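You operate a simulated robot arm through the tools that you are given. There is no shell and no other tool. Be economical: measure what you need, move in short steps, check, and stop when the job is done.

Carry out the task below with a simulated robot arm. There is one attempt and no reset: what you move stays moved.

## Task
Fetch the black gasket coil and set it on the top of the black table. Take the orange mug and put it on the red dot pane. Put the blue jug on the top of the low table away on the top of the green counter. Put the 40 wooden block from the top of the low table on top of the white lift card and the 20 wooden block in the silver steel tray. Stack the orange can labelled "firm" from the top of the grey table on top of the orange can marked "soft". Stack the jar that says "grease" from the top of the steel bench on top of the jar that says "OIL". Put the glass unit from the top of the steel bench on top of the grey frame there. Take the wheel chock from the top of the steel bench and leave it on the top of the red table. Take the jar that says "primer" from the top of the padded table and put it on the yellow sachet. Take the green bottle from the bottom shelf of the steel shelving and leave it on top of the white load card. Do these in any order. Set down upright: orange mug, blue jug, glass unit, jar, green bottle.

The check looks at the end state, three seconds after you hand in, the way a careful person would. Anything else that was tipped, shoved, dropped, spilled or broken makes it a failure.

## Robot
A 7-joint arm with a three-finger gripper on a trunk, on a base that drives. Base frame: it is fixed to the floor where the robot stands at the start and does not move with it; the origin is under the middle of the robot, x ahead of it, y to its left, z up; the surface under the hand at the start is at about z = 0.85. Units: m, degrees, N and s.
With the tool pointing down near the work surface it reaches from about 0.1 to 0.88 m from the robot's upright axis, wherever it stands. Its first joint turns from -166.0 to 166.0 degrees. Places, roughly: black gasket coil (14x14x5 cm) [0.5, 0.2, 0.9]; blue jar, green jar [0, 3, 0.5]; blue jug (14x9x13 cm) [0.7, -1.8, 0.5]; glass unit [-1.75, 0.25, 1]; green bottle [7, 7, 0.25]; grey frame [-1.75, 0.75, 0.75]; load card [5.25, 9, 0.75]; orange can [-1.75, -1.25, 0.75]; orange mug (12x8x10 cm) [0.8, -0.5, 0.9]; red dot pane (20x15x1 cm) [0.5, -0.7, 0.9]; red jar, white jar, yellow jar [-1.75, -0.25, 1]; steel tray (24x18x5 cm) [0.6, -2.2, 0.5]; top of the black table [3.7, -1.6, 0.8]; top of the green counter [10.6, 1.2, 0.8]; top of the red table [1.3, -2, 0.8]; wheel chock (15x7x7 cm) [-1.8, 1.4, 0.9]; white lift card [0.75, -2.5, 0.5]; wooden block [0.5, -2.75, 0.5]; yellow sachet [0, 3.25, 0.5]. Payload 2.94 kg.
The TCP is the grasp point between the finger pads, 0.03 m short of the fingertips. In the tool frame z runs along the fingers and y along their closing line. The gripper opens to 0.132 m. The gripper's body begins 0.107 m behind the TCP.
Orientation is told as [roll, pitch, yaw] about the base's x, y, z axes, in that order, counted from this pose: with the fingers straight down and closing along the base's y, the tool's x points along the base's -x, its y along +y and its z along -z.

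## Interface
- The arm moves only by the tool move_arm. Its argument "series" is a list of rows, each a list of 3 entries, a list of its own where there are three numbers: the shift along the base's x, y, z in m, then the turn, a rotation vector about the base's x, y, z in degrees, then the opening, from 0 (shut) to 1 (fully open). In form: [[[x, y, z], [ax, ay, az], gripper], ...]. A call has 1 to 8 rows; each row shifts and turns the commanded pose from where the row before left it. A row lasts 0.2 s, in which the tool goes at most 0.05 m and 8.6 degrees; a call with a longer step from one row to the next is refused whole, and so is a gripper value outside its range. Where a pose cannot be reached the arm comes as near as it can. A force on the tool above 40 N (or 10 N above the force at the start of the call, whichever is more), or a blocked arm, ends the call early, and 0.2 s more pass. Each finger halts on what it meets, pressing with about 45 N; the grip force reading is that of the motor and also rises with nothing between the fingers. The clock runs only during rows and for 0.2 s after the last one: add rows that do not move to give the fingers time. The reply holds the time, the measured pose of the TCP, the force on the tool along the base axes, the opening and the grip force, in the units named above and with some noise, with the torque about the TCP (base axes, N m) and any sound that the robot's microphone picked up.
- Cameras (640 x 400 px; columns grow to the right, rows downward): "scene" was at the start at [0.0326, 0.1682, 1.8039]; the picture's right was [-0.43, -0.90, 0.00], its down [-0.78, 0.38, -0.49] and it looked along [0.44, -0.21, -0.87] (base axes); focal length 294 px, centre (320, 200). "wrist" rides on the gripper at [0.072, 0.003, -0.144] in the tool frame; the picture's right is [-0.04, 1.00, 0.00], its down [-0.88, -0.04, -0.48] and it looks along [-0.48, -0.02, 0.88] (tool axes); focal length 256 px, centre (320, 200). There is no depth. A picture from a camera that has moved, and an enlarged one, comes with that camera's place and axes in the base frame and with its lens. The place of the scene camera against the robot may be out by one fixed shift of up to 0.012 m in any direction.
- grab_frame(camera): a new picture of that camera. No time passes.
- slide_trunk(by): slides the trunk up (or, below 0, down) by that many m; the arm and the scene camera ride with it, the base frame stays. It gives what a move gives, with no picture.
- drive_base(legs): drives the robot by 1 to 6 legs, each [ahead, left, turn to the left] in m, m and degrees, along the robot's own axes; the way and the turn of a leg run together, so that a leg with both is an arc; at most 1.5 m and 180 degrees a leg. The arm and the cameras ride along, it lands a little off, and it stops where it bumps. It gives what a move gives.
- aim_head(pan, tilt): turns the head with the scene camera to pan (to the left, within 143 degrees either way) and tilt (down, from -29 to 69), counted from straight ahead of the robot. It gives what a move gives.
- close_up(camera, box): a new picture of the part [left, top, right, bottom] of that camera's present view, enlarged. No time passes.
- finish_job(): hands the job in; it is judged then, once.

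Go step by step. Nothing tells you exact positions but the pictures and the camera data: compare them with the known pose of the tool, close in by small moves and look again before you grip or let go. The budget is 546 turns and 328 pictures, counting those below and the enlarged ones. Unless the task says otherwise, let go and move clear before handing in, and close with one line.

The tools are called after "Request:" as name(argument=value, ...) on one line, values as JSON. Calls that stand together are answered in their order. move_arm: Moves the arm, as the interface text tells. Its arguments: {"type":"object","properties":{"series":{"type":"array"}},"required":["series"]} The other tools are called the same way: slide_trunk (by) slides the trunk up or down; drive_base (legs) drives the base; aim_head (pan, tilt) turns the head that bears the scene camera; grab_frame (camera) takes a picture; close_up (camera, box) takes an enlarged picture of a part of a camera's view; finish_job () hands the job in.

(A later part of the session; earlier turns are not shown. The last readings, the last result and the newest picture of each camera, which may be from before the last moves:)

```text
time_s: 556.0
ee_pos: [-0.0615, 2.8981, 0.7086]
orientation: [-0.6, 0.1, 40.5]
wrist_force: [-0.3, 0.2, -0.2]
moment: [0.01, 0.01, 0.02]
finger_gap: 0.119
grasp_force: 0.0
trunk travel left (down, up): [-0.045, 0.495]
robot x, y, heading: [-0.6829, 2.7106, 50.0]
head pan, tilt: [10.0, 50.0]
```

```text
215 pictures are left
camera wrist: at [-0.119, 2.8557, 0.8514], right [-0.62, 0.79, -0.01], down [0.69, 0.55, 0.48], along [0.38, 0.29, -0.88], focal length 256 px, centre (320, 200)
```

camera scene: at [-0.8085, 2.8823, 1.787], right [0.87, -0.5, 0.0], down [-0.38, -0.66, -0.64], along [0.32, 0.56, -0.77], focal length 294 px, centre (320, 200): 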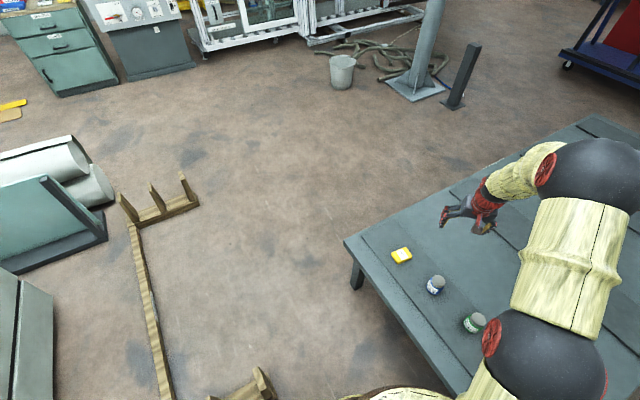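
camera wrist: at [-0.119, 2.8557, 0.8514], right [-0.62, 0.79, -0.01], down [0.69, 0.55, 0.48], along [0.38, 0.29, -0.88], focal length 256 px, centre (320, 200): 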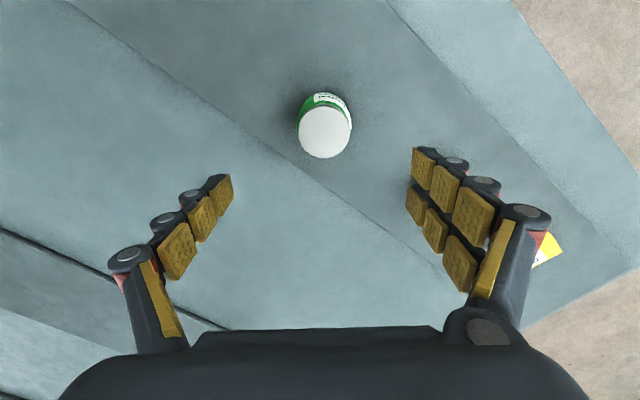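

Request:
move_arm(series=[[[-0.007, 0.001, -0.04], [0, 0, 0], 0.9], [[0, 0, -0.04], [0, 0, 0], 0.9], [[0, 0, -0.03], [0, 0, 0], 0.9], [[0, 0, 0], [0, 0, 0], 0.9]])

Request:
grab_frame(camera="wrist")

```text
time_s: 557.0
ee_pos: [-0.0681, 2.8978, 0.5973]
orientation: [-0.5, 0.1, 40.5]
wrist_force: [0.7, 0.4, 0.7]
moment: [-0.05, -0.01, 0.02]
finger_gap: 0.1187
grasp_force: 0.0
trunk travel left (down, up): [-0.045, 0.495]
robot x, y, heading: [-0.6877, 2.7075, 49.8]
head pan, tilt: [10.0, 50.0]
```

```text
214 pictures are left
camera wrist: at [-0.1251, 2.8564, 0.7406], right [-0.62, 0.79, -0.01], down [0.69, 0.55, 0.48], along [0.38, 0.29, -0.88], focal length 256 px, centre (320, 200)
```

wrist: 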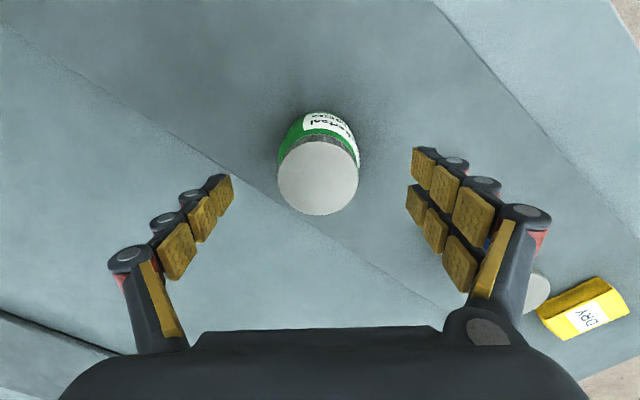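

Aligned on the lid. I descend and grip the jar body.

Request:
move_arm(series=[[[0.001, 0.001, -0.03], [0, 0, 0], 0.9], [[0, 0, -0.03], [0, 0, 0], 0.9], [[0, 0, 0], [0, 0, 0], 0.7], [[0, 0, 0], [0, 0, 0], 0.5], [[0, 0, 0], [0, 0, 0], 0.35], [[0, 0, 0], [0, 0, 0], 0.35], [[0, 0, 0], [0, 0, 0], 0.35]])

Request:
grab_frame(camera="wrist")

```text
time_s: 558.5
ee_pos: [-0.0669, 2.9003, 0.5363]
orientation: [-0.6, 0.0, 40.4]
wrist_force: [0.9, -1.9, 1.0]
moment: [0.06, -0.07, -0.09]
finger_gap: 0.0621
grasp_force: 18.9
trunk travel left (down, up): [-0.045, 0.495]
robot x, y, heading: [-0.6818, 2.7101, 50.0]
head pan, tilt: [10.0, 50.0]
```

```text
213 pictures are left
camera wrist: at [-0.1246, 2.8571, 0.6807], right [-0.62, 0.79, -0.01], down [0.69, 0.55, 0.48], along [0.38, 0.29, -0.88], focal length 256 px, centre (320, 200)
```

wrist: 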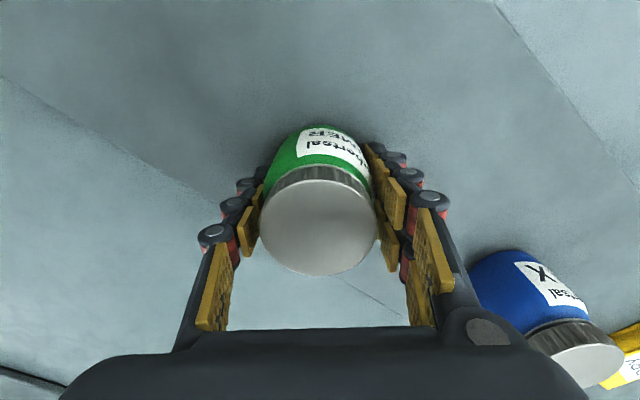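

Gripped. I lift it over the blue jar toward the sachet near [-0.108, 3.335].

Request:
move_arm(series=[[[0, 0, 0.03], [0, 0, 0], 0.35], [[0, 0, 0.05], [0, 0, 0], 0.35], [[0, 0, 0.05], [0, 0, 0], 0.35], [[0, 0, 0.04], [0, 0, 0], 0.35], [[-0.003, 0.03, 0], [0, 0, 0], 0.35], [[-0.004, 0.045, 0], [0, 0, 0], 0.35], [[-0.004, 0.045, 0], [0, 0, 0], 0.35], [[-0.004, 0.045, 0], [0, 0, 0], 0.35]])

Request:
move_arm(series=[[[-0.004, 0.045, 0], [0, 0, 0], 0.35], [[-0.004, 0.045, 0], [0, 0, 0], 0.35], [[-0.004, 0.045, 0], [0, 0, 0], 0.35], [[-0.004, 0.045, 0], [0, 0, 0], 0.35], [[-0.004, 0.045, 0], [0, 0, 0], 0.35], [[-0.004, 0.04, 0], [0, 0, 0], 0.35], [[0, 0, 0], [0, 0, 0], 0.35]])

Request:
grab_frame(camera="wrist")

Request:
grab_frame(camera="scene")

```text
time_s: 560.4
ee_pos: [-0.0832, 3.0675, 0.7064]
orientation: [-0.5, 0.1, 40.5]
wrist_force: [-0.5, 0.2, -1.7]
moment: [0.05, 0.02, 0.02]
finger_gap: 0.0614
grasp_force: 45.0
trunk travel left (down, up): [-0.045, 0.495]
robot x, y, heading: [-0.6863, 2.7073, 50.0]
head pan, tilt: [10.0, 50.0]
```

```text
time_s: 562.0
ee_pos: [-0.1063, 3.3303, 0.7061]
orientation: [-0.6, 0.0, 40.5]
wrist_force: [0.4, -0.4, -2.5]
moment: [0.0, 0.0, -0.01]
finger_gap: 0.0615
grasp_force: 44.6
trunk travel left (down, up): [-0.045, 0.495]
robot x, y, heading: [-0.6846, 2.7086, 49.8]
head pan, tilt: [10.0, 50.0]
```

```text
212 pictures are left
camera wrist: at [-0.1645, 3.2887, 0.8499], right [-0.62, 0.79, -0.01], down [0.69, 0.55, 0.47], along [0.38, 0.29, -0.88], focal length 256 px, centre (320, 200)
```

wrist: 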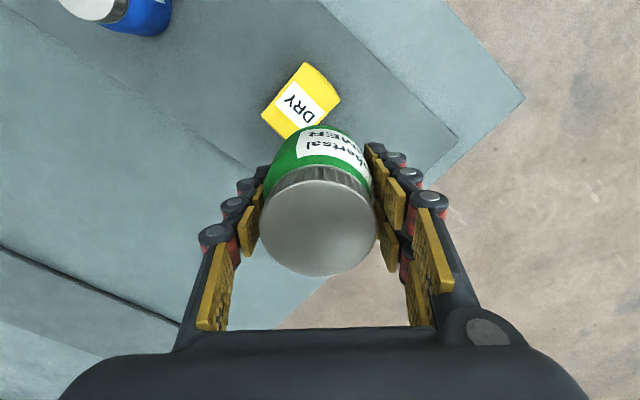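

```text
211 pictures are left
camera scene: at [-0.8085, 2.8828, 1.5369], right [0.87, -0.5, 0.0], down [-0.38, -0.66, -0.64], along [0.32, 0.56, -0.77], focal length 294 px, centre (320, 200)
```

scene: 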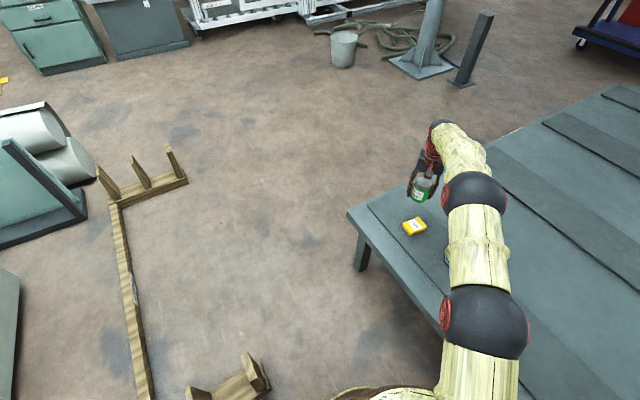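

Request:
move_arm(series=[[[-0.005, -0.028, -0.02], [0, 0, 0], 0.35], [[0, 0, -0.03], [0, 0, 0], 0.35], [[0, 0, -0.03], [0, 0, 0], 0.35], [[0, 0, 0], [0, 0, 0], 0.35]])

Request:
grab_frame(camera="wrist")

Request:
close_up(camera="scene", box=[360, 150, 480, 225])

```text
time_s: 563.0
ee_pos: [-0.1111, 3.3026, 0.6243]
orientation: [-0.6, 0.0, 40.6]
wrist_force: [-0.1, 0.0, -2.9]
moment: [0.0, 0.03, 0.01]
finger_gap: 0.0615
grasp_force: 44.9
trunk travel left (down, up): [-0.045, 0.495]
robot x, y, heading: [-0.6852, 2.7083, 50.4]
head pan, tilt: [10.0, 50.0]
```

```text
210 pictures are left
camera wrist: at [-0.1689, 3.2599, 0.7702], right [-0.62, 0.79, -0.01], down [0.69, 0.55, 0.47], along [0.38, 0.29, -0.88], focal length 256 px, centre (320, 200)
```

wrist: 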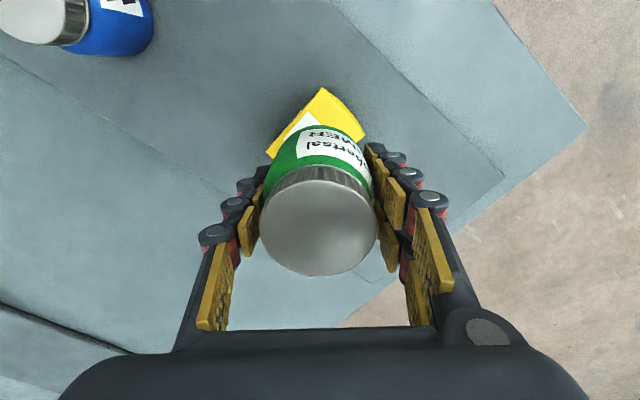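

```text
5.33 times, centred on (420, 188) of scene
camera zoom: at [-0.8082, 2.8827, 1.537], right [0.87, -0.5, 0.0], down [-0.38, -0.66, -0.64], along [0.32, 0.56, -0.77], focal length 1571 px, centre (-213, 267)
```

zoom: 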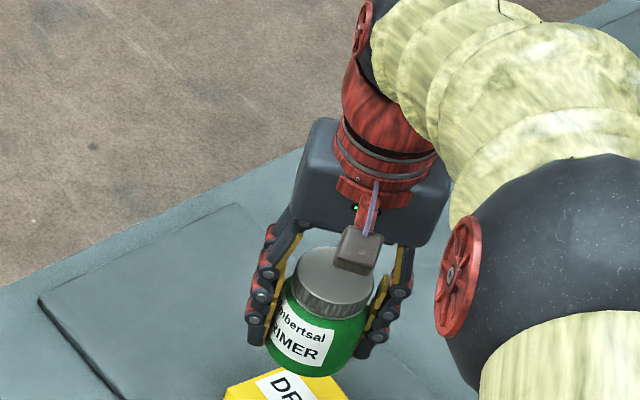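

The sachet is centred at about [-0.10, 3.307]. I shift 1 cm and lower slowly.

Request:
move_arm(series=[[[0.011, 0.004, -0.02], [0, 0, 0], 0.35], [[0, 0, -0.02], [0, 0, 0], 0.35], [[0, 0, -0.006], [0, 0, 0], 0.35], [[0, 0, -0.004], [0, 0, 0], 0.35], [[0, 0, 0], [0, 0, 0], 0.35]])

```text
time_s: 564.1
ee_pos: [-0.1005, 3.3065, 0.5761]
orientation: [-0.6, 0.0, 40.5]
wrist_force: [-0.1, 0.5, -2.2]
moment: [0.01, 0.01, -0.01]
finger_gap: 0.0615
grasp_force: 44.9
trunk travel left (down, up): [-0.045, 0.495]
robot x, y, heading: [-0.6896, 2.7094, 49.9]
head pan, tilt: [10.0, 50.0]
```

Request:
move_arm(series=[[[0, 0, -0.004], [0, 0, 0], 0.35], [[0, 0, -0.004], [0, 0, 0], 0.35], [[0, 0, 0], [0, 0, 0], 0.35]])

Request:
grab_frame(camera="wrist")

```text
time_s: 565.0
ee_pos: [-0.1001, 3.3054, 0.5683]
orientation: [-0.6, 0.0, 40.5]
wrist_force: [-1.0, 1.5, -3.5]
moment: [0.02, 0.0, -0.03]
finger_gap: 0.0615
grasp_force: 45.4
trunk travel left (down, up): [-0.045, 0.495]
robot x, y, heading: [-0.6842, 2.7051, 50.0]
head pan, tilt: [10.0, 50.0]
```

```text
208 pictures are left
camera wrist: at [-0.1581, 3.2639, 0.7126], right [-0.62, 0.79, -0.01], down [0.69, 0.55, 0.48], along [0.38, 0.29, -0.88], focal length 256 px, centre (320, 200)
```

wrist: 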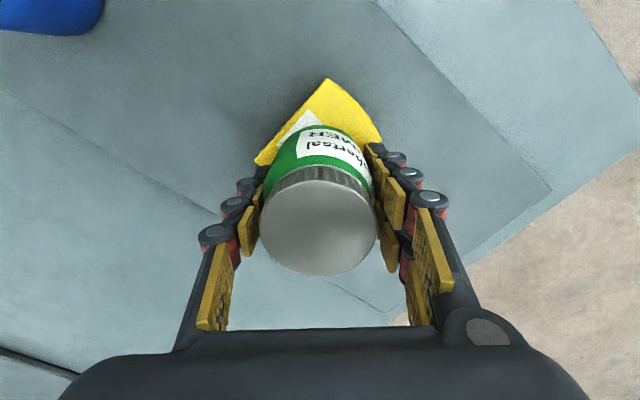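

Request:
move_arm(series=[[[0, 0, -0.004], [0, 0, 0], 0.35], [[0, 0, -0.003], [0, 0, 0], 0.35], [[0, 0, 0], [0, 0, 0], 0.35]])

```text
time_s: 565.8
ee_pos: [-0.0996, 3.3064, 0.5621]
orientation: [-0.6, 0.0, 40.6]
wrist_force: [0.8, 0.5, -2.2]
moment: [0.02, -0.02, 0.0]
finger_gap: 0.0613
grasp_force: 44.4
trunk travel left (down, up): [-0.045, 0.495]
robot x, y, heading: [-0.6859, 2.7099, 49.8]
head pan, tilt: [10.0, 50.0]
```

Request:
move_arm(series=[[[0, 0, -0.003], [0, 0, 0], 0.35], [[0, 0, -0.003], [0, 0, 0], 0.35], [[0, 0, 0], [0, 0, 0], 0.35]])

```text
time_s: 566.5
ee_pos: [-0.099, 3.3062, 0.5599]
orientation: [-0.4, -0.2, 40.5]
wrist_force: [-2.9, -1.2, 14.2]
moment: [-0.2, 0.38, 0.03]
finger_gap: 0.0615
grasp_force: 45.4
trunk travel left (down, up): [-0.045, 0.495]
robot x, y, heading: [-0.6821, 2.7076, 50.2]
head pan, tilt: [10.0, 50.0]
```

Contact on the sachet. I ease and release.

Request:
move_arm(series=[[[0, 0, 0.001], [0, 0, 0], 0.45], [[0, 0, 0], [0, 0, 0], 0.55], [[0, 0, 0], [0, 0, 0], 0.7], [[0, 0, 0], [0, 0, 0], 0.8], [[0, 0, 0.03], [0, 0, 0], 0.8], [[0, 0, 0.05], [0, 0, 0], 0.8], [[0, 0, 0.05], [0, 0, 0], 0.8], [[0, 0, 0.05], [0, 0, 0], 0.8]])

Request:
grab_frame(camera="wrist")

Request:
close_up(camera="scene", box=[370, 180, 470, 242])

```text
time_s: 568.4
ee_pos: [-0.1015, 3.3051, 0.7356]
orientation: [-0.6, 0.2, 40.5]
wrist_force: [0.7, -1.1, -2.3]
moment: [0.0, 0.0, -0.02]
finger_gap: 0.1056
grasp_force: 0.1
trunk travel left (down, up): [-0.045, 0.495]
robot x, y, heading: [-0.6878, 2.7062, 49.9]
head pan, tilt: [10.0, 50.0]
```

```text
207 pictures are left
camera wrist: at [-0.159, 3.2636, 0.8809], right [-0.62, 0.79, -0.01], down [0.69, 0.55, 0.47], along [0.38, 0.28, -0.88], focal length 256 px, centre (320, 200)
```

wrist: 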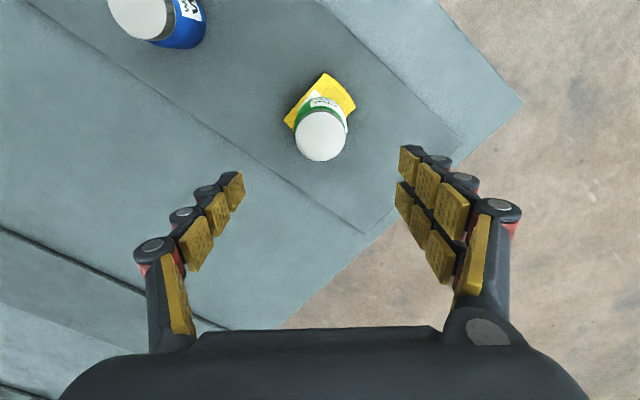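

```text
6.40 times, centred on (420, 211) of scene
camera zoom: at [-0.8087, 2.8822, 1.537], right [0.87, -0.5, 0.0], down [-0.38, -0.66, -0.64], along [0.32, 0.56, -0.77], focal length 1885 px, centre (-320, 130)
```

zoom: 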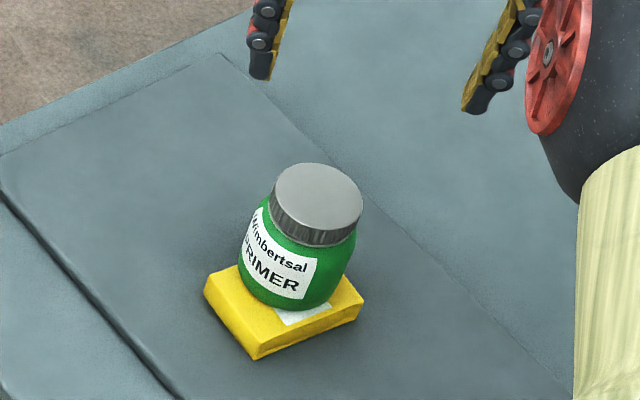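

The primer jar stands on the sachet. I raise, retract, and drive toward the steel bench, facing it.

Request:
slide_trunk(by=0.28)

Request:
move_arm(series=[[[-0.03, -0.03, 0.02], [0, 0, 0], 0.8], [[-0.03, -0.03, 0.02], [0, 0, 0], 0.8], [[-0.03, -0.03, 0.02], [0, 0, 0], 0.8], [[-0.03, -0.03, 0], [0, 0, 0], 0.8], [[-0.03, -0.03, 0], [0, 0, 0], 0.8], [[-0.03, -0.03, 0], [0, 0, 0], 0.8], [[-0.03, -0.03, 0], [0, 0, 0], 0.8], [[-0.02, -0.03, 0], [0, 0, 0], 0.8]])

Request:
drive_base(legs=[[-0.6, -0.3, 0], [0, 0, 130]])

Request:
aim_head(pan=20, tilt=40)

Request:
grab_frame(camera="scene")

```text
time_s: 571.2
ee_pos: [-0.1003, 3.3072, 1.0176]
orientation: [-0.5, 0.1, 40.5]
wrist_force: [-0.2, -0.3, 0.7]
moment: [0.01, 0.01, 0.03]
finger_gap: 0.1054
grasp_force: 0.0
trunk travel left (down, up): [-0.325, 0.215]
robot x, y, heading: [-0.6861, 2.7122, 50.0]
head pan, tilt: [10.0, 50.0]
```

```text
time_s: 573.0
ee_pos: [-0.3307, 3.0655, 1.077]
orientation: [-0.6, -0.1, 40.5]
wrist_force: [-0.5, -0.6, 1.1]
moment: [0.03, -0.01, 0.0]
finger_gap: 0.1055
grasp_force: 0.1
trunk travel left (down, up): [-0.325, 0.215]
robot x, y, heading: [-0.686, 2.7074, 50.0]
head pan, tilt: [10.0, 50.0]
```

```text
time_s: 582.0
ee_pos: [-1.3416, 2.1044, 1.077]
orientation: [-0.6, 0.0, 170.5]
wrist_force: [0.2, -0.1, -0.9]
moment: [-0.01, 0.04, -0.01]
finger_gap: 0.1057
grasp_force: 0.1
trunk travel left (down, up): [-0.325, 0.215]
robot x, y, heading: [-0.8378, 2.0625, -180.1]
head pan, tilt: [10.0, 50.0]
```

```text
time_s: 582.8
ee_pos: [-1.3416, 2.1059, 1.0773]
orientation: [-0.6, -0.1, 170.5]
wrist_force: [0.6, -0.2, -0.1]
moment: [0.01, -0.01, 0.01]
finger_gap: 0.1057
grasp_force: 0.1
trunk travel left (down, up): [-0.325, 0.215]
robot x, y, heading: [-0.8418, 2.0622, -180.1]
head pan, tilt: [20.0, 40.0]
```

```text
205 pictures are left
camera scene: at [-0.8873, 1.8505, 1.8311], right [-0.34, 0.94, 0.0], down [0.6, 0.22, -0.77], along [-0.72, -0.26, -0.64], focal length 294 px, centre (320, 200)
```

scene: 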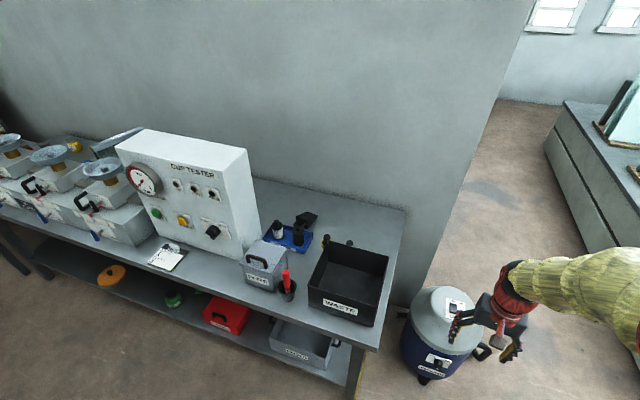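

Request:
drive_base(legs=[[-0.12, 0, 0], [0, 0.85, 0]])

Request:
aim_head(pan=0, tilt=40)

Request:
grab_frame(camera="scene")

Request:
aim_head(pan=50, tilt=30)

Request:
grab_frame(camera="scene")

```text
time_s: 588.2
ee_pos: [-1.216, 1.2393, 1.0779]
orientation: [-0.6, 0.0, 171.1]
wrist_force: [-0.3, -0.2, 0.4]
moment: [-0.03, 0.03, 0.0]
finger_gap: 0.1059
grasp_force: 0.0
trunk travel left (down, up): [-0.325, 0.215]
robot x, y, heading: [-0.7112, 1.2058, -179.5]
head pan, tilt: [20.0, 40.0]
```

```text
time_s: 589.0
ee_pos: [-1.2169, 1.239, 1.0779]
orientation: [-0.6, 0.0, 171.1]
wrist_force: [0.3, -0.7, 0.4]
moment: [-0.02, 0.0, 0.0]
finger_gap: 0.1052
grasp_force: 0.0
trunk travel left (down, up): [-0.325, 0.215]
robot x, y, heading: [-0.7135, 1.2019, -179.3]
head pan, tilt: [0.0, 40.0]
```

```text
204 pictures are left
camera scene: at [-0.7664, 1.0184, 1.8312], right [-0.01, 1.0, 0.0], down [0.64, 0.01, -0.77], along [-0.77, -0.01, -0.64], focal length 294 px, centre (320, 200)
```

scene: 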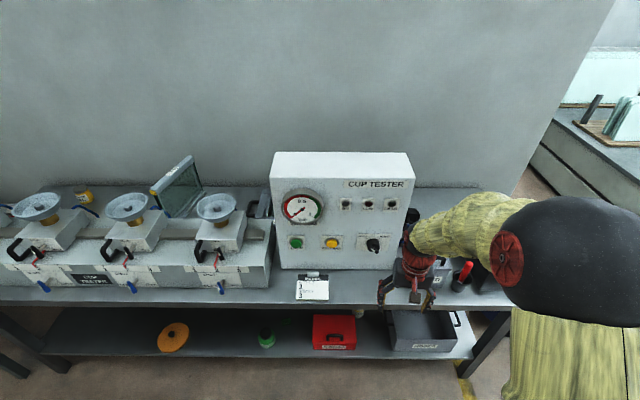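

```text
time_s: 590.2
ee_pos: [-1.2173, 1.2396, 1.0767]
orientation: [-0.7, 0.0, 171.0]
wrist_force: [0.9, -0.5, -0.6]
moment: [0.0, -0.05, -0.01]
finger_gap: 0.1057
grasp_force: 0.1
trunk travel left (down, up): [-0.325, 0.215]
robot x, y, heading: [-0.7116, 1.2015, -179.5]
head pan, tilt: [50.0, 30.0]
```

```text
203 pictures are left
camera scene: at [-0.7389, 0.9495, 1.8465], right [-0.77, 0.64, 0.0], down [0.32, 0.39, -0.87], along [-0.55, -0.67, -0.5], focal length 294 px, centre (320, 200)
```

scene: 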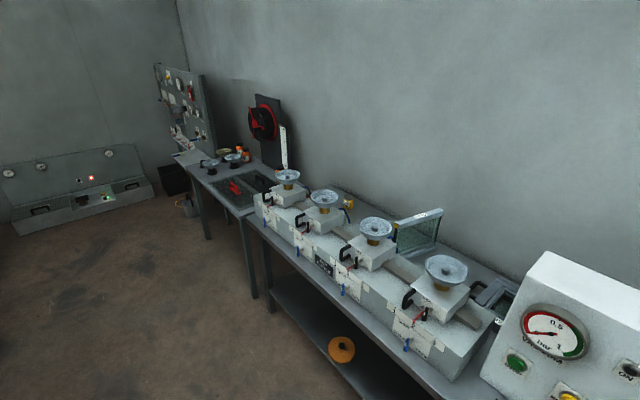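

The back of the bench is behind the four cup testers. I raise the trunk for a better view and drive to y≈0.55, nearer the bench.

Request:
slide_trunk(by=0.2)

Request:
drive_base(legs=[[0, 0.7, 0], [0.2, 0, 0]])

Request:
aim_head(pan=0, tilt=45)

Request:
grab_frame(camera="scene")

```text
time_s: 592.4
ee_pos: [-1.2173, 1.2392, 1.2771]
orientation: [-0.6, 0.0, 171.1]
wrist_force: [-0.2, -1.1, -0.3]
moment: [0.01, -0.01, -0.01]
finger_gap: 0.1058
grasp_force: 0.1
trunk travel left (down, up): [-0.525, 0.015]
robot x, y, heading: [-0.7168, 1.2023, -179.3]
head pan, tilt: [50.0, 30.0]
```

```text
time_s: 597.4
ee_pos: [-1.4087, 0.5299, 1.2771]
orientation: [-0.6, 0.2, 171.3]
wrist_force: [0.0, 0.4, -1.4]
moment: [0.0, -0.04, 0.03]
finger_gap: 0.1058
grasp_force: 0.1
trunk travel left (down, up): [-0.525, 0.015]
robot x, y, heading: [-0.907, 0.4947, -179.2]
head pan, tilt: [50.0, 30.0]
```

```text
time_s: 598.6
ee_pos: [-1.4087, 0.5291, 1.2774]
orientation: [-0.7, 0.0, 171.4]
wrist_force: [0.0, -0.2, -0.5]
moment: [-0.02, 0.01, -0.03]
finger_gap: 0.1055
grasp_force: 0.1
trunk travel left (down, up): [-0.525, 0.015]
robot x, y, heading: [-0.9077, 0.4948, -179.4]
head pan, tilt: [0.0, 45.0]
```

```text
202 pictures are left
camera scene: at [-0.9526, 0.3111, 2.0239], right [-0.02, 1.0, 0.0], down [0.71, 0.01, -0.71], along [-0.71, -0.01, -0.71], focal length 294 px, centre (320, 200)
```

scene: 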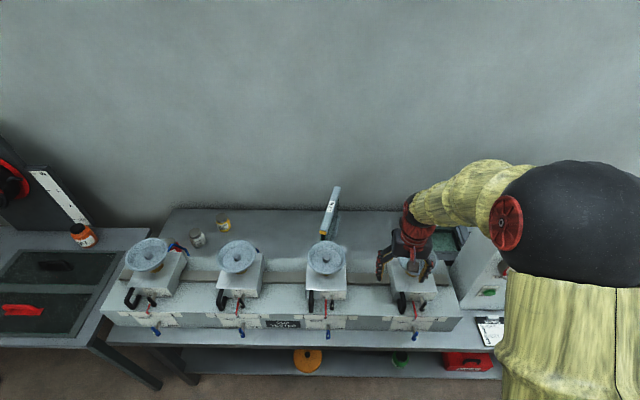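

Request:
close_up(camera="scene", box=[120, 190, 280, 290])

Request:
close_up(camera="scene", box=[300, 170, 500, 295])

```text
4.00 times, centred on (200, 240) of scene
camera zoom: at [-0.9526, 0.3111, 2.0239], right [-0.02, 1.0, 0.0], down [0.71, 0.01, -0.71], along [-0.71, -0.01, -0.71], focal length 1178 px, centre (800, 40)
```

zoom: 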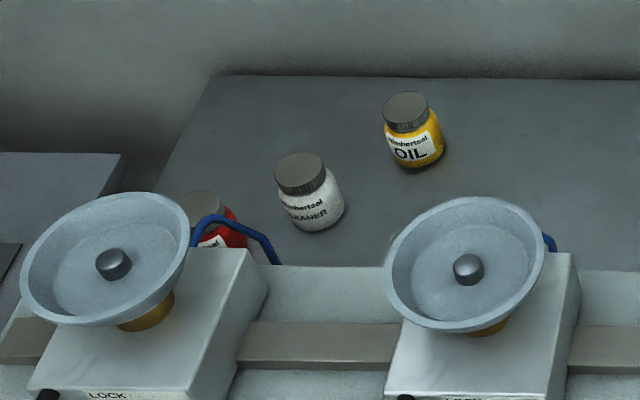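

```text
3.20 times, centred on (400, 232) of scene
camera zoom: at [-0.9526, 0.3111, 2.0239], right [-0.02, 1.0, 0.0], down [0.71, 0.01, -0.71], along [-0.71, -0.01, -0.71], focal length 942 px, centre (64, 96)
```

zoom: 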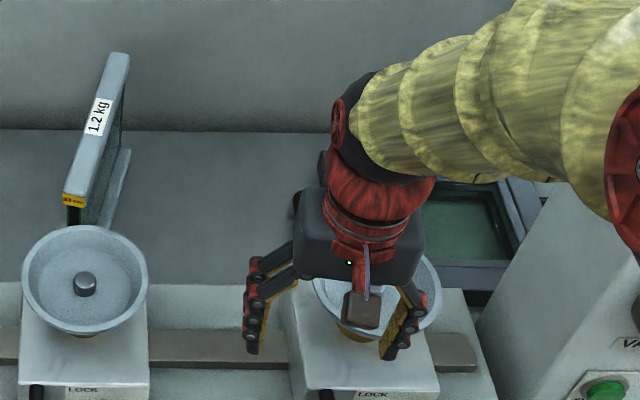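

OIL is the yellow jar, CLEANER the white, so the red one should be GREASE (behind the leftmost cup). I drive there and look with the wrist camera.

Request:
drive_base(legs=[[0, 0.76, 0], [0.12, 0, 0]])

Request:
grab_frame(camera="wrist")

Request:
grab_frame(camera="scene")

```text
time_s: 603.6
ee_pos: [-1.5207, -0.2373, 1.2762]
orientation: [-0.6, 0.2, 171.4]
wrist_force: [-1.7, -0.2, 0.4]
moment: [-0.01, -0.12, 0.02]
finger_gap: 0.1055
grasp_force: 0.1
trunk travel left (down, up): [-0.525, 0.015]
robot x, y, heading: [-1.0142, -0.2726, -179.4]
head pan, tilt: [0.0, 45.0]
```

```text
199 pictures are left
camera wrist: at [-1.4504, -0.2512, 1.4203], right [-0.19, -0.98, -0.01], down [-0.86, 0.17, 0.47], along [-0.46, 0.1, -0.88], focal length 256 px, centre (320, 200)
```

wrist: 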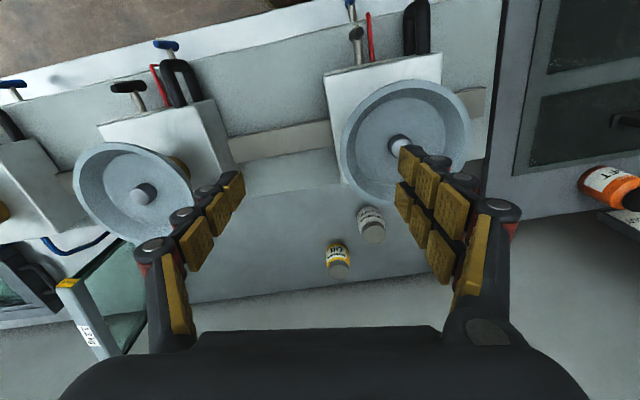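

```text
198 pictures are left
camera scene: at [-1.0668, -0.4568, 2.0238], right [-0.01, 1.0, 0.0], down [0.71, 0.01, -0.71], along [-0.71, -0.01, -0.71], focal length 294 px, centre (320, 200)
```

scene: 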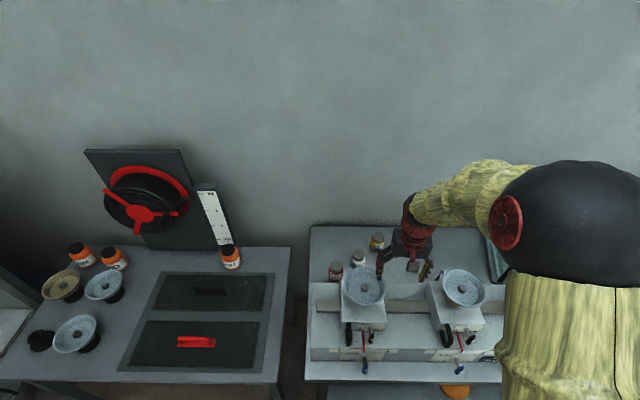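

Request:
close_up(camera="scene", box=[310, 215, 406, 275])

Request:
close_up(camera="wrist", box=[300, 180, 428, 260])

```text
6.67 times, centred on (358, 245) of scene
camera zoom: at [-1.0668, -0.4568, 2.0238], right [-0.01, 1.0, 0.0], down [0.71, 0.01, -0.71], along [-0.71, -0.01, -0.71], focal length 1963 px, centre (67, -100)
```

zoom: 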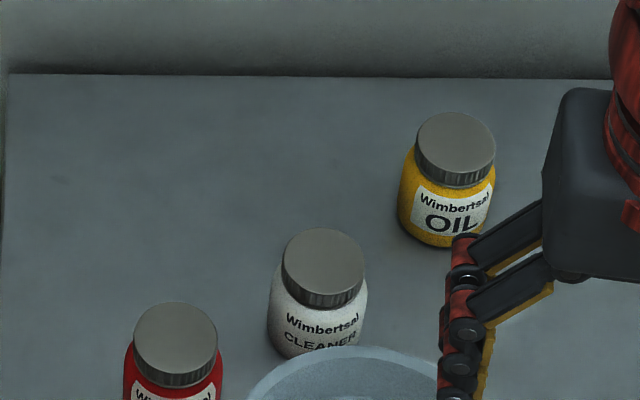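

```text
5.00 times, centred on (364, 220) of wrist
camera zoom: at [-1.4504, -0.2512, 1.4203], right [-0.19, -0.98, -0.01], down [-0.86, 0.17, 0.47], along [-0.46, 0.1, -0.88], focal length 1280 px, centre (100, 100)
```

zoom: 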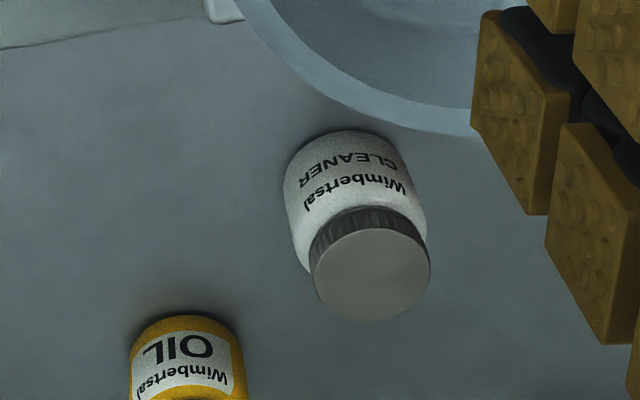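

Cleaner jar triangulates to [-1.808, -0.300], lid z 0.947; the red jar is near [-1.751, -0.397] and OIL near [-1.907, -0.202]. I go above the red jar.

Request:
move_arm(series=[[[-0.039, -0.027, 0], [0, 0, 0], 0.9], [[-0.039, -0.027, 0], [0, 0, 0], 0.9], [[-0.039, -0.027, 0], [0, 0, 0], 0.9], [[-0.039, -0.027, 0], [0, 0, 0], 0.9], [[-0.039, -0.027, 0], [0, 0, 0], 0.9], [[-0.036, -0.025, 0], [0, 0, 0], 0.9], [[0, 0, 0], [0, 0, 0], 0.9]])

Request:
grab_frame(camera="wrist")

```text
time_s: 605.2
ee_pos: [-1.7493, -0.3968, 1.278]
orientation: [-0.4, 0.1, 171.3]
wrist_force: [-0.3, -0.8, -0.7]
moment: [-0.04, 0.01, 0.0]
finger_gap: 0.1191
grasp_force: 0.1
trunk travel left (down, up): [-0.525, 0.015]
robot x, y, heading: [-1.0145, -0.2739, -179.4]
head pan, tilt: [0.0, 45.0]
```

```text
195 pictures are left
camera wrist: at [-1.6795, -0.411, 1.4218], right [-0.19, -0.98, -0.01], down [-0.86, 0.17, 0.48], along [-0.47, 0.1, -0.88], focal length 256 px, centre (320, 200)
```

wrist: 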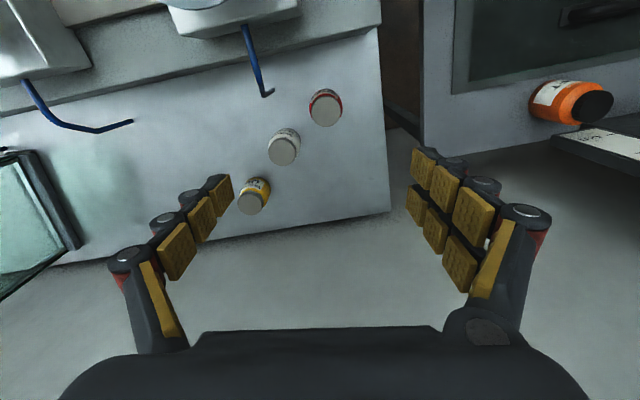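

The jar is below, with a blue lever tip about 10 cm to its side. I align and descend half way.

Request:
move_arm(series=[[[-0.007, -0.006, -0.04], [0, 0, 0], 0.8], [[0, 0, -0.045], [0, 0, 0], 0.8], [[0, 0, -0.045], [0, 0, 0], 0.8], [[0, 0, -0.045], [0, 0, 0], 0.8], [[0, 0, -0.04], [0, 0, 0], 0.8], [[0, 0, -0.04], [0, 0, 0], 0.8], [[0, 0, 0], [0, 0, 0], 0.8]])

Request:
grab_frame(camera="wrist")

```text
time_s: 606.8
ee_pos: [-1.7563, -0.4031, 1.0227]
orientation: [-0.5, 0.1, 171.4]
wrist_force: [0.3, 0.6, 0.4]
moment: [0.01, 0.03, 0.02]
finger_gap: 0.1054
grasp_force: 0.1
trunk travel left (down, up): [-0.525, 0.015]
robot x, y, heading: [-1.0169, -0.2759, -179.6]
head pan, tilt: [0.0, 45.0]
```

```text
194 pictures are left
camera wrist: at [-1.6858, -0.4169, 1.1665], right [-0.19, -0.98, -0.01], down [-0.86, 0.17, 0.48], along [-0.47, 0.1, -0.88], focal length 256 px, centre (320, 200)
```

wrist: 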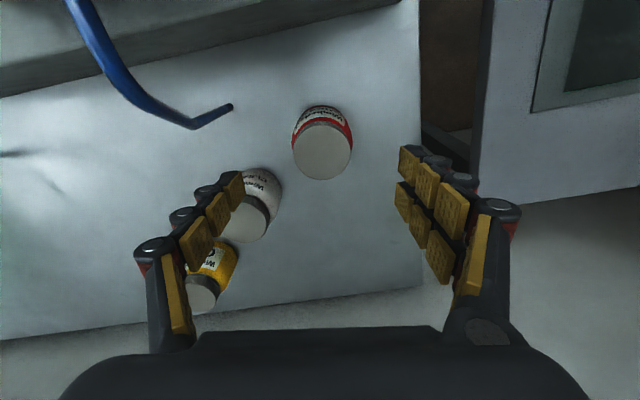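

Aligned. I narrow the opening a bit, descend and grip.

Request:
move_arm(series=[[[0, 0, -0.03], [0, 0, 0], 0.72], [[0, 0, -0.04], [0, 0, 0], 0.72], [[0, 0, -0.037], [0, 0, 0], 0.72], [[0, 0, 0], [0, 0, 0], 0.6], [[0, 0, 0], [0, 0, 0], 0.4], [[0, 0, 0], [0, 0, 0], 0.35], [[0, 0, 0], [0, 0, 0], 0.35]])

Request:
grab_frame(camera="wrist")

```text
time_s: 608.4
ee_pos: [-1.7566, -0.4043, 0.9145]
orientation: [-0.6, 0.2, 171.3]
wrist_force: [0.1, -0.1, -0.4]
moment: [0.04, 0.05, 0.01]
finger_gap: 0.0621
grasp_force: 26.5
trunk travel left (down, up): [-0.525, 0.015]
robot x, y, heading: [-1.0165, -0.2716, -179.3]
head pan, tilt: [0.0, 45.0]
```

```text
193 pictures are left
camera wrist: at [-1.6858, -0.4179, 1.0588], right [-0.19, -0.98, -0.01], down [-0.86, 0.17, 0.47], along [-0.46, 0.1, -0.88], focal length 256 px, centre (320, 200)
```

wrist: 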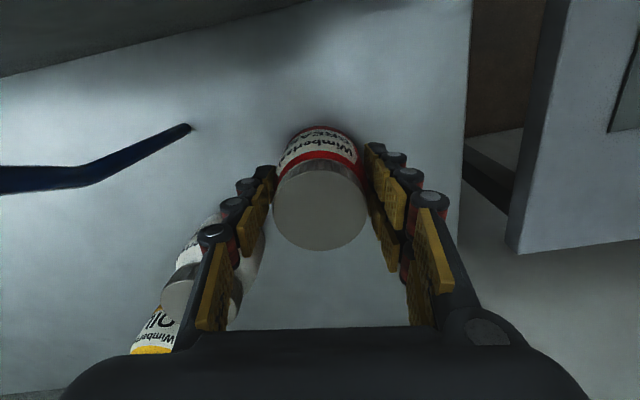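

GREASE confirmed. I lift it clear, nudge the base forward 5 cm, and move over the OIL jar.

Request:
move_arm(series=[[[0, 0, 0.03], [0, 0, 0], 0.35], [[0, 0, 0.045], [0, 0, 0], 0.35], [[0, 0, 0.045], [0, 0, 0], 0.35], [[0, 0, 0.045], [0, 0, 0], 0.35], [[0, 0, 0.045], [0, 0, 0], 0.35], [[0, 0, 0], [0, 0, 0], 0.35]])

Request:
drive_base(legs=[[0.06, 0, 0]])

Request:
move_arm(series=[[[-0.01, 0.03, 0], [0, 0, 0], 0.35], [[-0.02, 0.04, 0], [0, 0, 0], 0.35], [[-0.02, 0.04, 0], [0, 0, 0], 0.35], [[-0.02, 0.04, 0], [0, 0, 0], 0.35], [[-0.02, 0.04, 0], [0, 0, 0], 0.35], [[0, 0.01, 0], [0, 0, 0], 0.35], [[0, 0, 0], [0, 0, 0], 0.35]])

Request:
grab_frame(camera="wrist")

Request:
grab_frame(camera="scene")

```text
time_s: 609.8
ee_pos: [-1.7566, -0.4039, 1.1243]
orientation: [-0.6, 0.1, 171.3]
wrist_force: [-0.3, 0.1, -3.4]
moment: [-0.01, -0.02, -0.01]
finger_gap: 0.0618
grasp_force: 44.8
trunk travel left (down, up): [-0.525, 0.015]
robot x, y, heading: [-1.0186, -0.2705, -179.2]
head pan, tilt: [0.0, 45.0]
```

```text
time_s: 610.7
ee_pos: [-1.8191, -0.4022, 1.1231]
orientation: [-0.8, 0.2, 171.2]
wrist_force: [-1.5, -0.2, -3.3]
moment: [0.03, -0.08, 0.03]
finger_gap: 0.0617
grasp_force: 44.9
trunk travel left (down, up): [-0.525, 0.015]
robot x, y, heading: [-1.0784, -0.2701, -179.0]
head pan, tilt: [0.0, 45.0]
```

```text
time_s: 612.3
ee_pos: [-1.9064, -0.2028, 1.1228]
orientation: [-0.6, 0.1, 171.1]
wrist_force: [0.2, 0.1, -3.0]
moment: [-0.02, -0.02, -0.01]
finger_gap: 0.0616
grasp_force: 44.1
trunk travel left (down, up): [-0.525, 0.015]
robot x, y, heading: [-1.0772, -0.2741, -179.5]
head pan, tilt: [0.0, 45.0]
```

```text
192 pictures are left
camera wrist: at [-1.8365, -0.2165, 1.2667], right [-0.2, -0.98, -0.01], down [-0.86, 0.17, 0.47], along [-0.46, 0.1, -0.88], focal length 256 px, centre (320, 200)
```

wrist: 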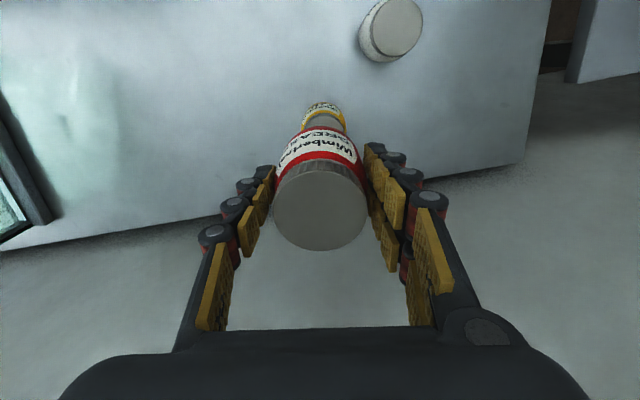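

```text
191 pictures are left
camera scene: at [-1.1256, -0.457, 2.0239], right [-0.01, 1.0, 0.0], down [0.71, 0.01, -0.71], along [-0.71, -0.01, -0.71], focal length 294 px, centre (320, 200)
```

scene: 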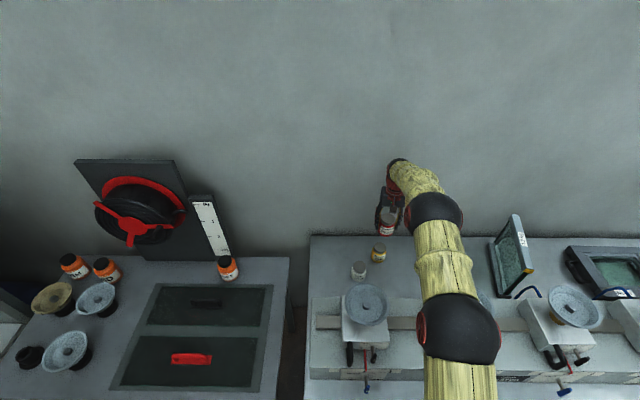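

Request:
close_up(camera="scene", box=[340, 190, 420, 240])

Request:
close_up(camera="scene", box=[340, 230, 420, 280])

Request:
close_up(camera="wrist", box=[280, 90, 360, 140])

```text
8.00 times, centred on (380, 215) of scene
camera zoom: at [-1.1256, -0.457, 2.0239], right [-0.01, 1.0, 0.0], down [0.71, 0.01, -0.71], along [-0.71, -0.01, -0.71], focal length 2356 px, centre (-160, 80)
```

zoom: 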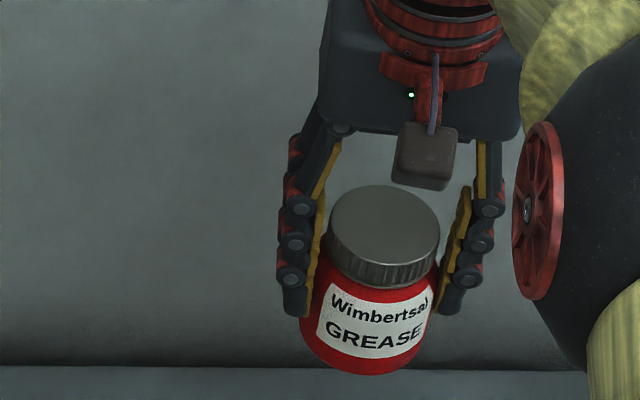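

```text
8.00 times, centred on (380, 255) of scene
camera zoom: at [-1.1256, -0.457, 2.0239], right [-0.01, 1.0, 0.0], down [0.71, 0.01, -0.71], along [-0.71, -0.01, -0.71], focal length 2356 px, centre (-160, -240)
```

zoom: 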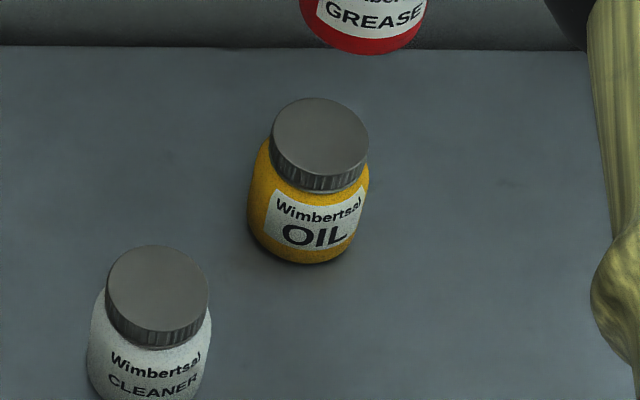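

```text
8.00 times, centred on (320, 115) of wrist
camera zoom: at [-1.8365, -0.2165, 1.2667], right [-0.2, -0.98, -0.01], down [-0.86, 0.17, 0.47], along [-0.46, 0.1, -0.88], focal length 2048 px, centre (320, 880)
```

zoom: 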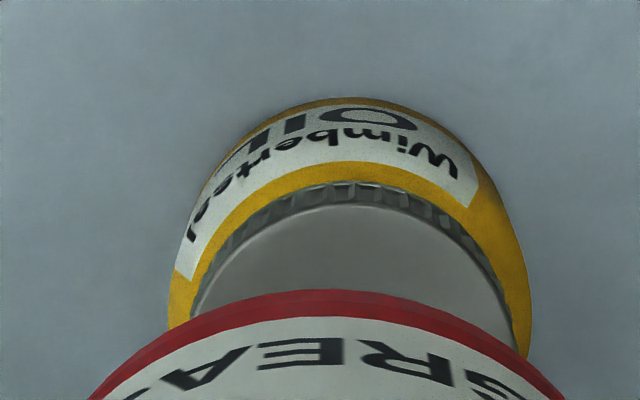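

The OIL lid centre works out at about [-1.918, -0.206]. I adjust and lower the grease jar toward it.

Request:
move_arm(series=[[[-0.011, -0.003, -0.02], [0, 0, 0], 0.35], [[0, 0, -0.03], [0, 0, 0], 0.35], [[0, 0, -0.02], [0, 0, 0], 0.35], [[0, 0, -0.015], [0, 0, 0], 0.35], [[0, 0, 0], [0, 0, 0], 0.35]])

Request:
close_up(camera="scene", box=[330, 205, 430, 268])

Request:
close_up(camera="wrist", box=[260, 90, 380, 165])

```text
time_s: 613.5
ee_pos: [-1.9175, -0.2072, 1.039]
orientation: [-0.6, 0.0, 171.2]
wrist_force: [0.4, -0.3, -2.3]
moment: [-0.01, -0.02, 0.01]
finger_gap: 0.0615
grasp_force: 45.4
trunk travel left (down, up): [-0.525, 0.015]
robot x, y, heading: [-1.0775, -0.2719, -179.2]
head pan, tilt: [0.0, 45.0]
```

```text
6.35 times, centred on (380, 236) of scene
camera zoom: at [-1.1249, -0.4573, 2.0239], right [-0.01, 1.0, 0.0], down [0.71, 0.01, -0.71], along [-0.71, -0.01, -0.71], focal length 1870 px, centre (-61, -32)
```

zoom: 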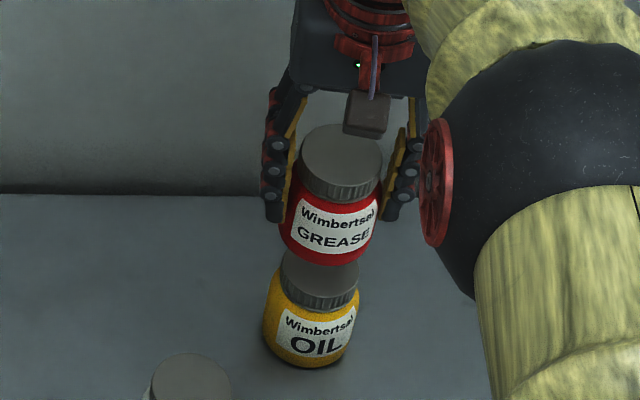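

```text
5.33 times, centred on (320, 128) of wrist
camera zoom: at [-1.8469, -0.2215, 1.1826], right [-0.2, -0.98, -0.01], down [-0.86, 0.17, 0.48], along [-0.46, 0.1, -0.88], focal length 1365 px, centre (320, 587)
```

zoom: 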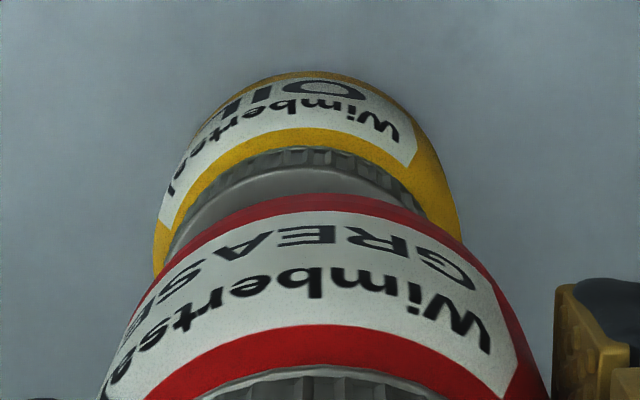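

The two jars line up. I lower onto the lid in small steps.

Request:
move_arm(series=[[[0, 0.001, -0.01], [0, 0, 0], 0.35], [[0, 0, -0.006], [0, 0, 0], 0.35], [[0, 0, -0.004], [0, 0, 0], 0.35], [[0, 0, 0], [0, 0, 0], 0.35]])

```text
time_s: 614.5
ee_pos: [-1.9159, -0.206, 1.0182]
orientation: [-0.6, 0.1, 171.2]
wrist_force: [-0.3, -0.3, -2.4]
moment: [-0.03, -0.01, 0.01]
finger_gap: 0.0618
grasp_force: 45.2
trunk travel left (down, up): [-0.525, 0.015]
robot x, y, heading: [-1.0767, -0.2708, -179.5]
head pan, tilt: [0.0, 45.0]
```

Request:
move_arm(series=[[[0, 0, -0.003], [0, 0, 0], 0.35], [[0, 0, -0.003], [0, 0, 0], 0.35], [[0, 0, 0], [0, 0, 0], 0.35]])

```text
time_s: 615.3
ee_pos: [-1.9172, -0.2057, 1.013]
orientation: [-0.6, 0.0, 171.3]
wrist_force: [0.3, -0.4, -2.0]
moment: [-0.01, 0.0, -0.01]
finger_gap: 0.0615
grasp_force: 45.8
trunk travel left (down, up): [-0.525, 0.015]
robot x, y, heading: [-1.076, -0.2762, -179.2]
head pan, tilt: [0.0, 45.0]
```

Request:
move_arm(series=[[[0, 0, -0.003], [0, 0, 0], 0.35], [[0, 0, -0.002], [0, 0, 0], 0.35], [[0, 0, 0], [0, 0, 0], 0.35]])

```text
time_s: 616.1
ee_pos: [-1.9168, -0.205, 1.0066]
orientation: [-0.5, 0.1, 171.2]
wrist_force: [-0.1, 0.1, -3.1]
moment: [-0.01, -0.03, 0.03]
finger_gap: 0.0616
grasp_force: 44.8
trunk travel left (down, up): [-0.525, 0.015]
robot x, y, heading: [-1.0786, -0.2713, -179.2]
head pan, tilt: [0.0, 45.0]
```

Request:
move_arm(series=[[[0, 0, -0.002], [0, 0, 0], 0.35], [[0, 0, -0.002], [0, 0, 0], 0.35], [[0, 0, 0], [0, 0, 0], 0.35]])

Request:
close_up(camera="scene", box=[330, 205, 430, 268])

```text
time_s: 616.9
ee_pos: [-1.9174, -0.2043, 1.0036]
orientation: [-0.7, 0.0, 171.2]
wrist_force: [0.8, -0.1, -2.8]
moment: [0.0, -0.03, 0.03]
finger_gap: 0.0616
grasp_force: 45.2
trunk travel left (down, up): [-0.525, 0.015]
robot x, y, heading: [-1.0751, -0.2742, -179.5]
head pan, tilt: [0.0, 45.0]
```

```text
6.35 times, centred on (380, 236) of scene
camera zoom: at [-1.1249, -0.4573, 2.0239], right [-0.01, 1.0, 0.0], down [0.71, 0.01, -0.71], along [-0.71, -0.01, -0.71], focal length 1870 px, centre (-61, -32)
```

zoom: 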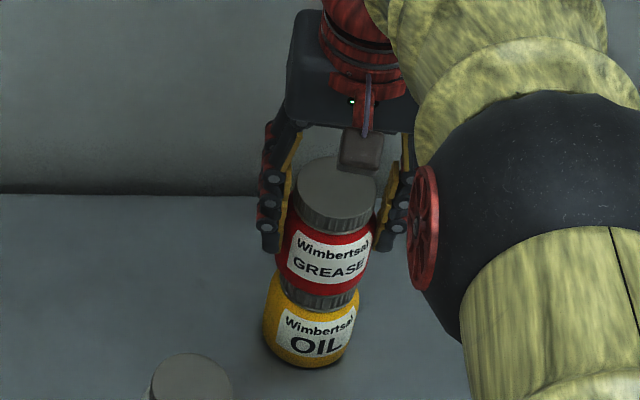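

Request:
move_arm(series=[[[0, 0, -0.002], [0, 0, 0], 0.35], [[0, 0, -0.002], [0, 0, 0], 0.35], [[0, 0, -0.002], [0, 0, 0], 0.35], [[0, 0, 0], [0, 0, 0], 0.35]])

```text
time_s: 617.9
ee_pos: [-1.9177, -0.2054, 0.9989]
orientation: [-0.5, -0.2, 171.3]
wrist_force: [0.9, -0.5, 8.3]
moment: [-0.12, -0.2, -0.02]
finger_gap: 0.0615
grasp_force: 45.7
trunk travel left (down, up): [-0.525, 0.015]
robot x, y, heading: [-1.078, -0.2714, -179.3]
head pan, tilt: [0.0, 45.0]
```

Contact. I release and rise.

Request:
move_arm(series=[[[0, 0, 0.001], [0, 0, 0], 0.46], [[0, 0, 0], [0, 0, 0], 0.52], [[0, 0, 0], [0, 0, 0], 0.62], [[0, 0, 0], [0, 0, 0], 0.7], [[0, 0, 0.03], [0, 0, 0], 0.7], [[0, 0, 0.05], [0, 0, 0], 0.7], [[0, 0, 0.05], [0, 0, 0], 0.7], [[0, 0, 0.05], [0, 0, 0], 0.7]])

Request:
close_up(camera="scene", box=[330, 205, 430, 268])

Request:
grab_frame(camera="wrist")

```text
time_s: 619.7
ee_pos: [-1.9157, -0.2068, 1.1792]
orientation: [-0.6, 0.2, 171.1]
wrist_force: [1.3, 0.1, -1.1]
moment: [0.05, 0.09, 0.04]
finger_gap: 0.0928
grasp_force: 0.1
trunk travel left (down, up): [-0.525, 0.015]
robot x, y, heading: [-1.0755, -0.2735, -179.3]
head pan, tilt: [0.0, 45.0]
```

```text
6.35 times, centred on (380, 236) of scene
camera zoom: at [-1.1228, -0.4575, 2.0239], right [-0.01, 1.0, 0.0], down [0.71, 0.01, -0.71], along [-0.71, -0.01, -0.71], focal length 1870 px, centre (-61, -32)
```

zoom: 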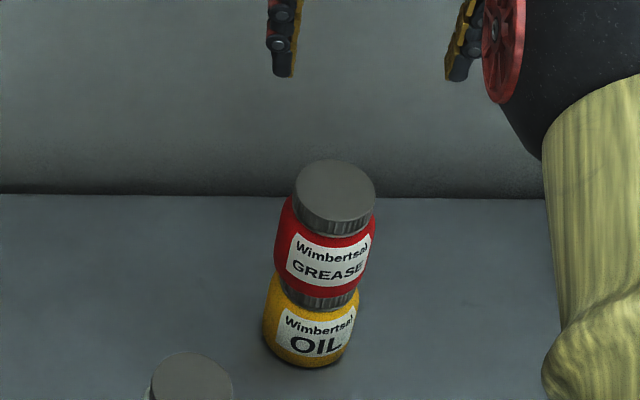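

```text
183 pictures are left
camera wrist: at [-1.8452, -0.2199, 1.3244], right [-0.2, -0.98, -0.01], down [-0.86, 0.17, 0.47], along [-0.46, 0.1, -0.88], focal length 256 px, centre (320, 200)
```

wrist: 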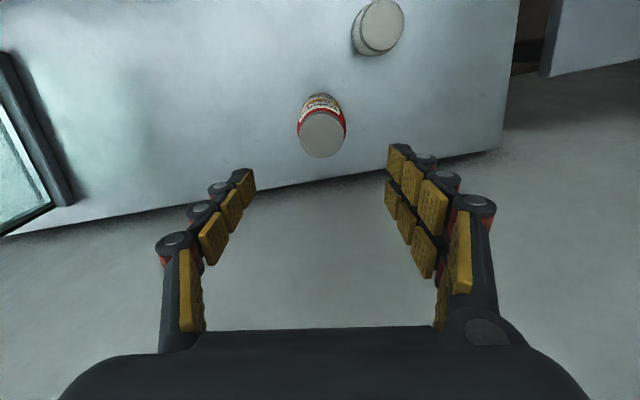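

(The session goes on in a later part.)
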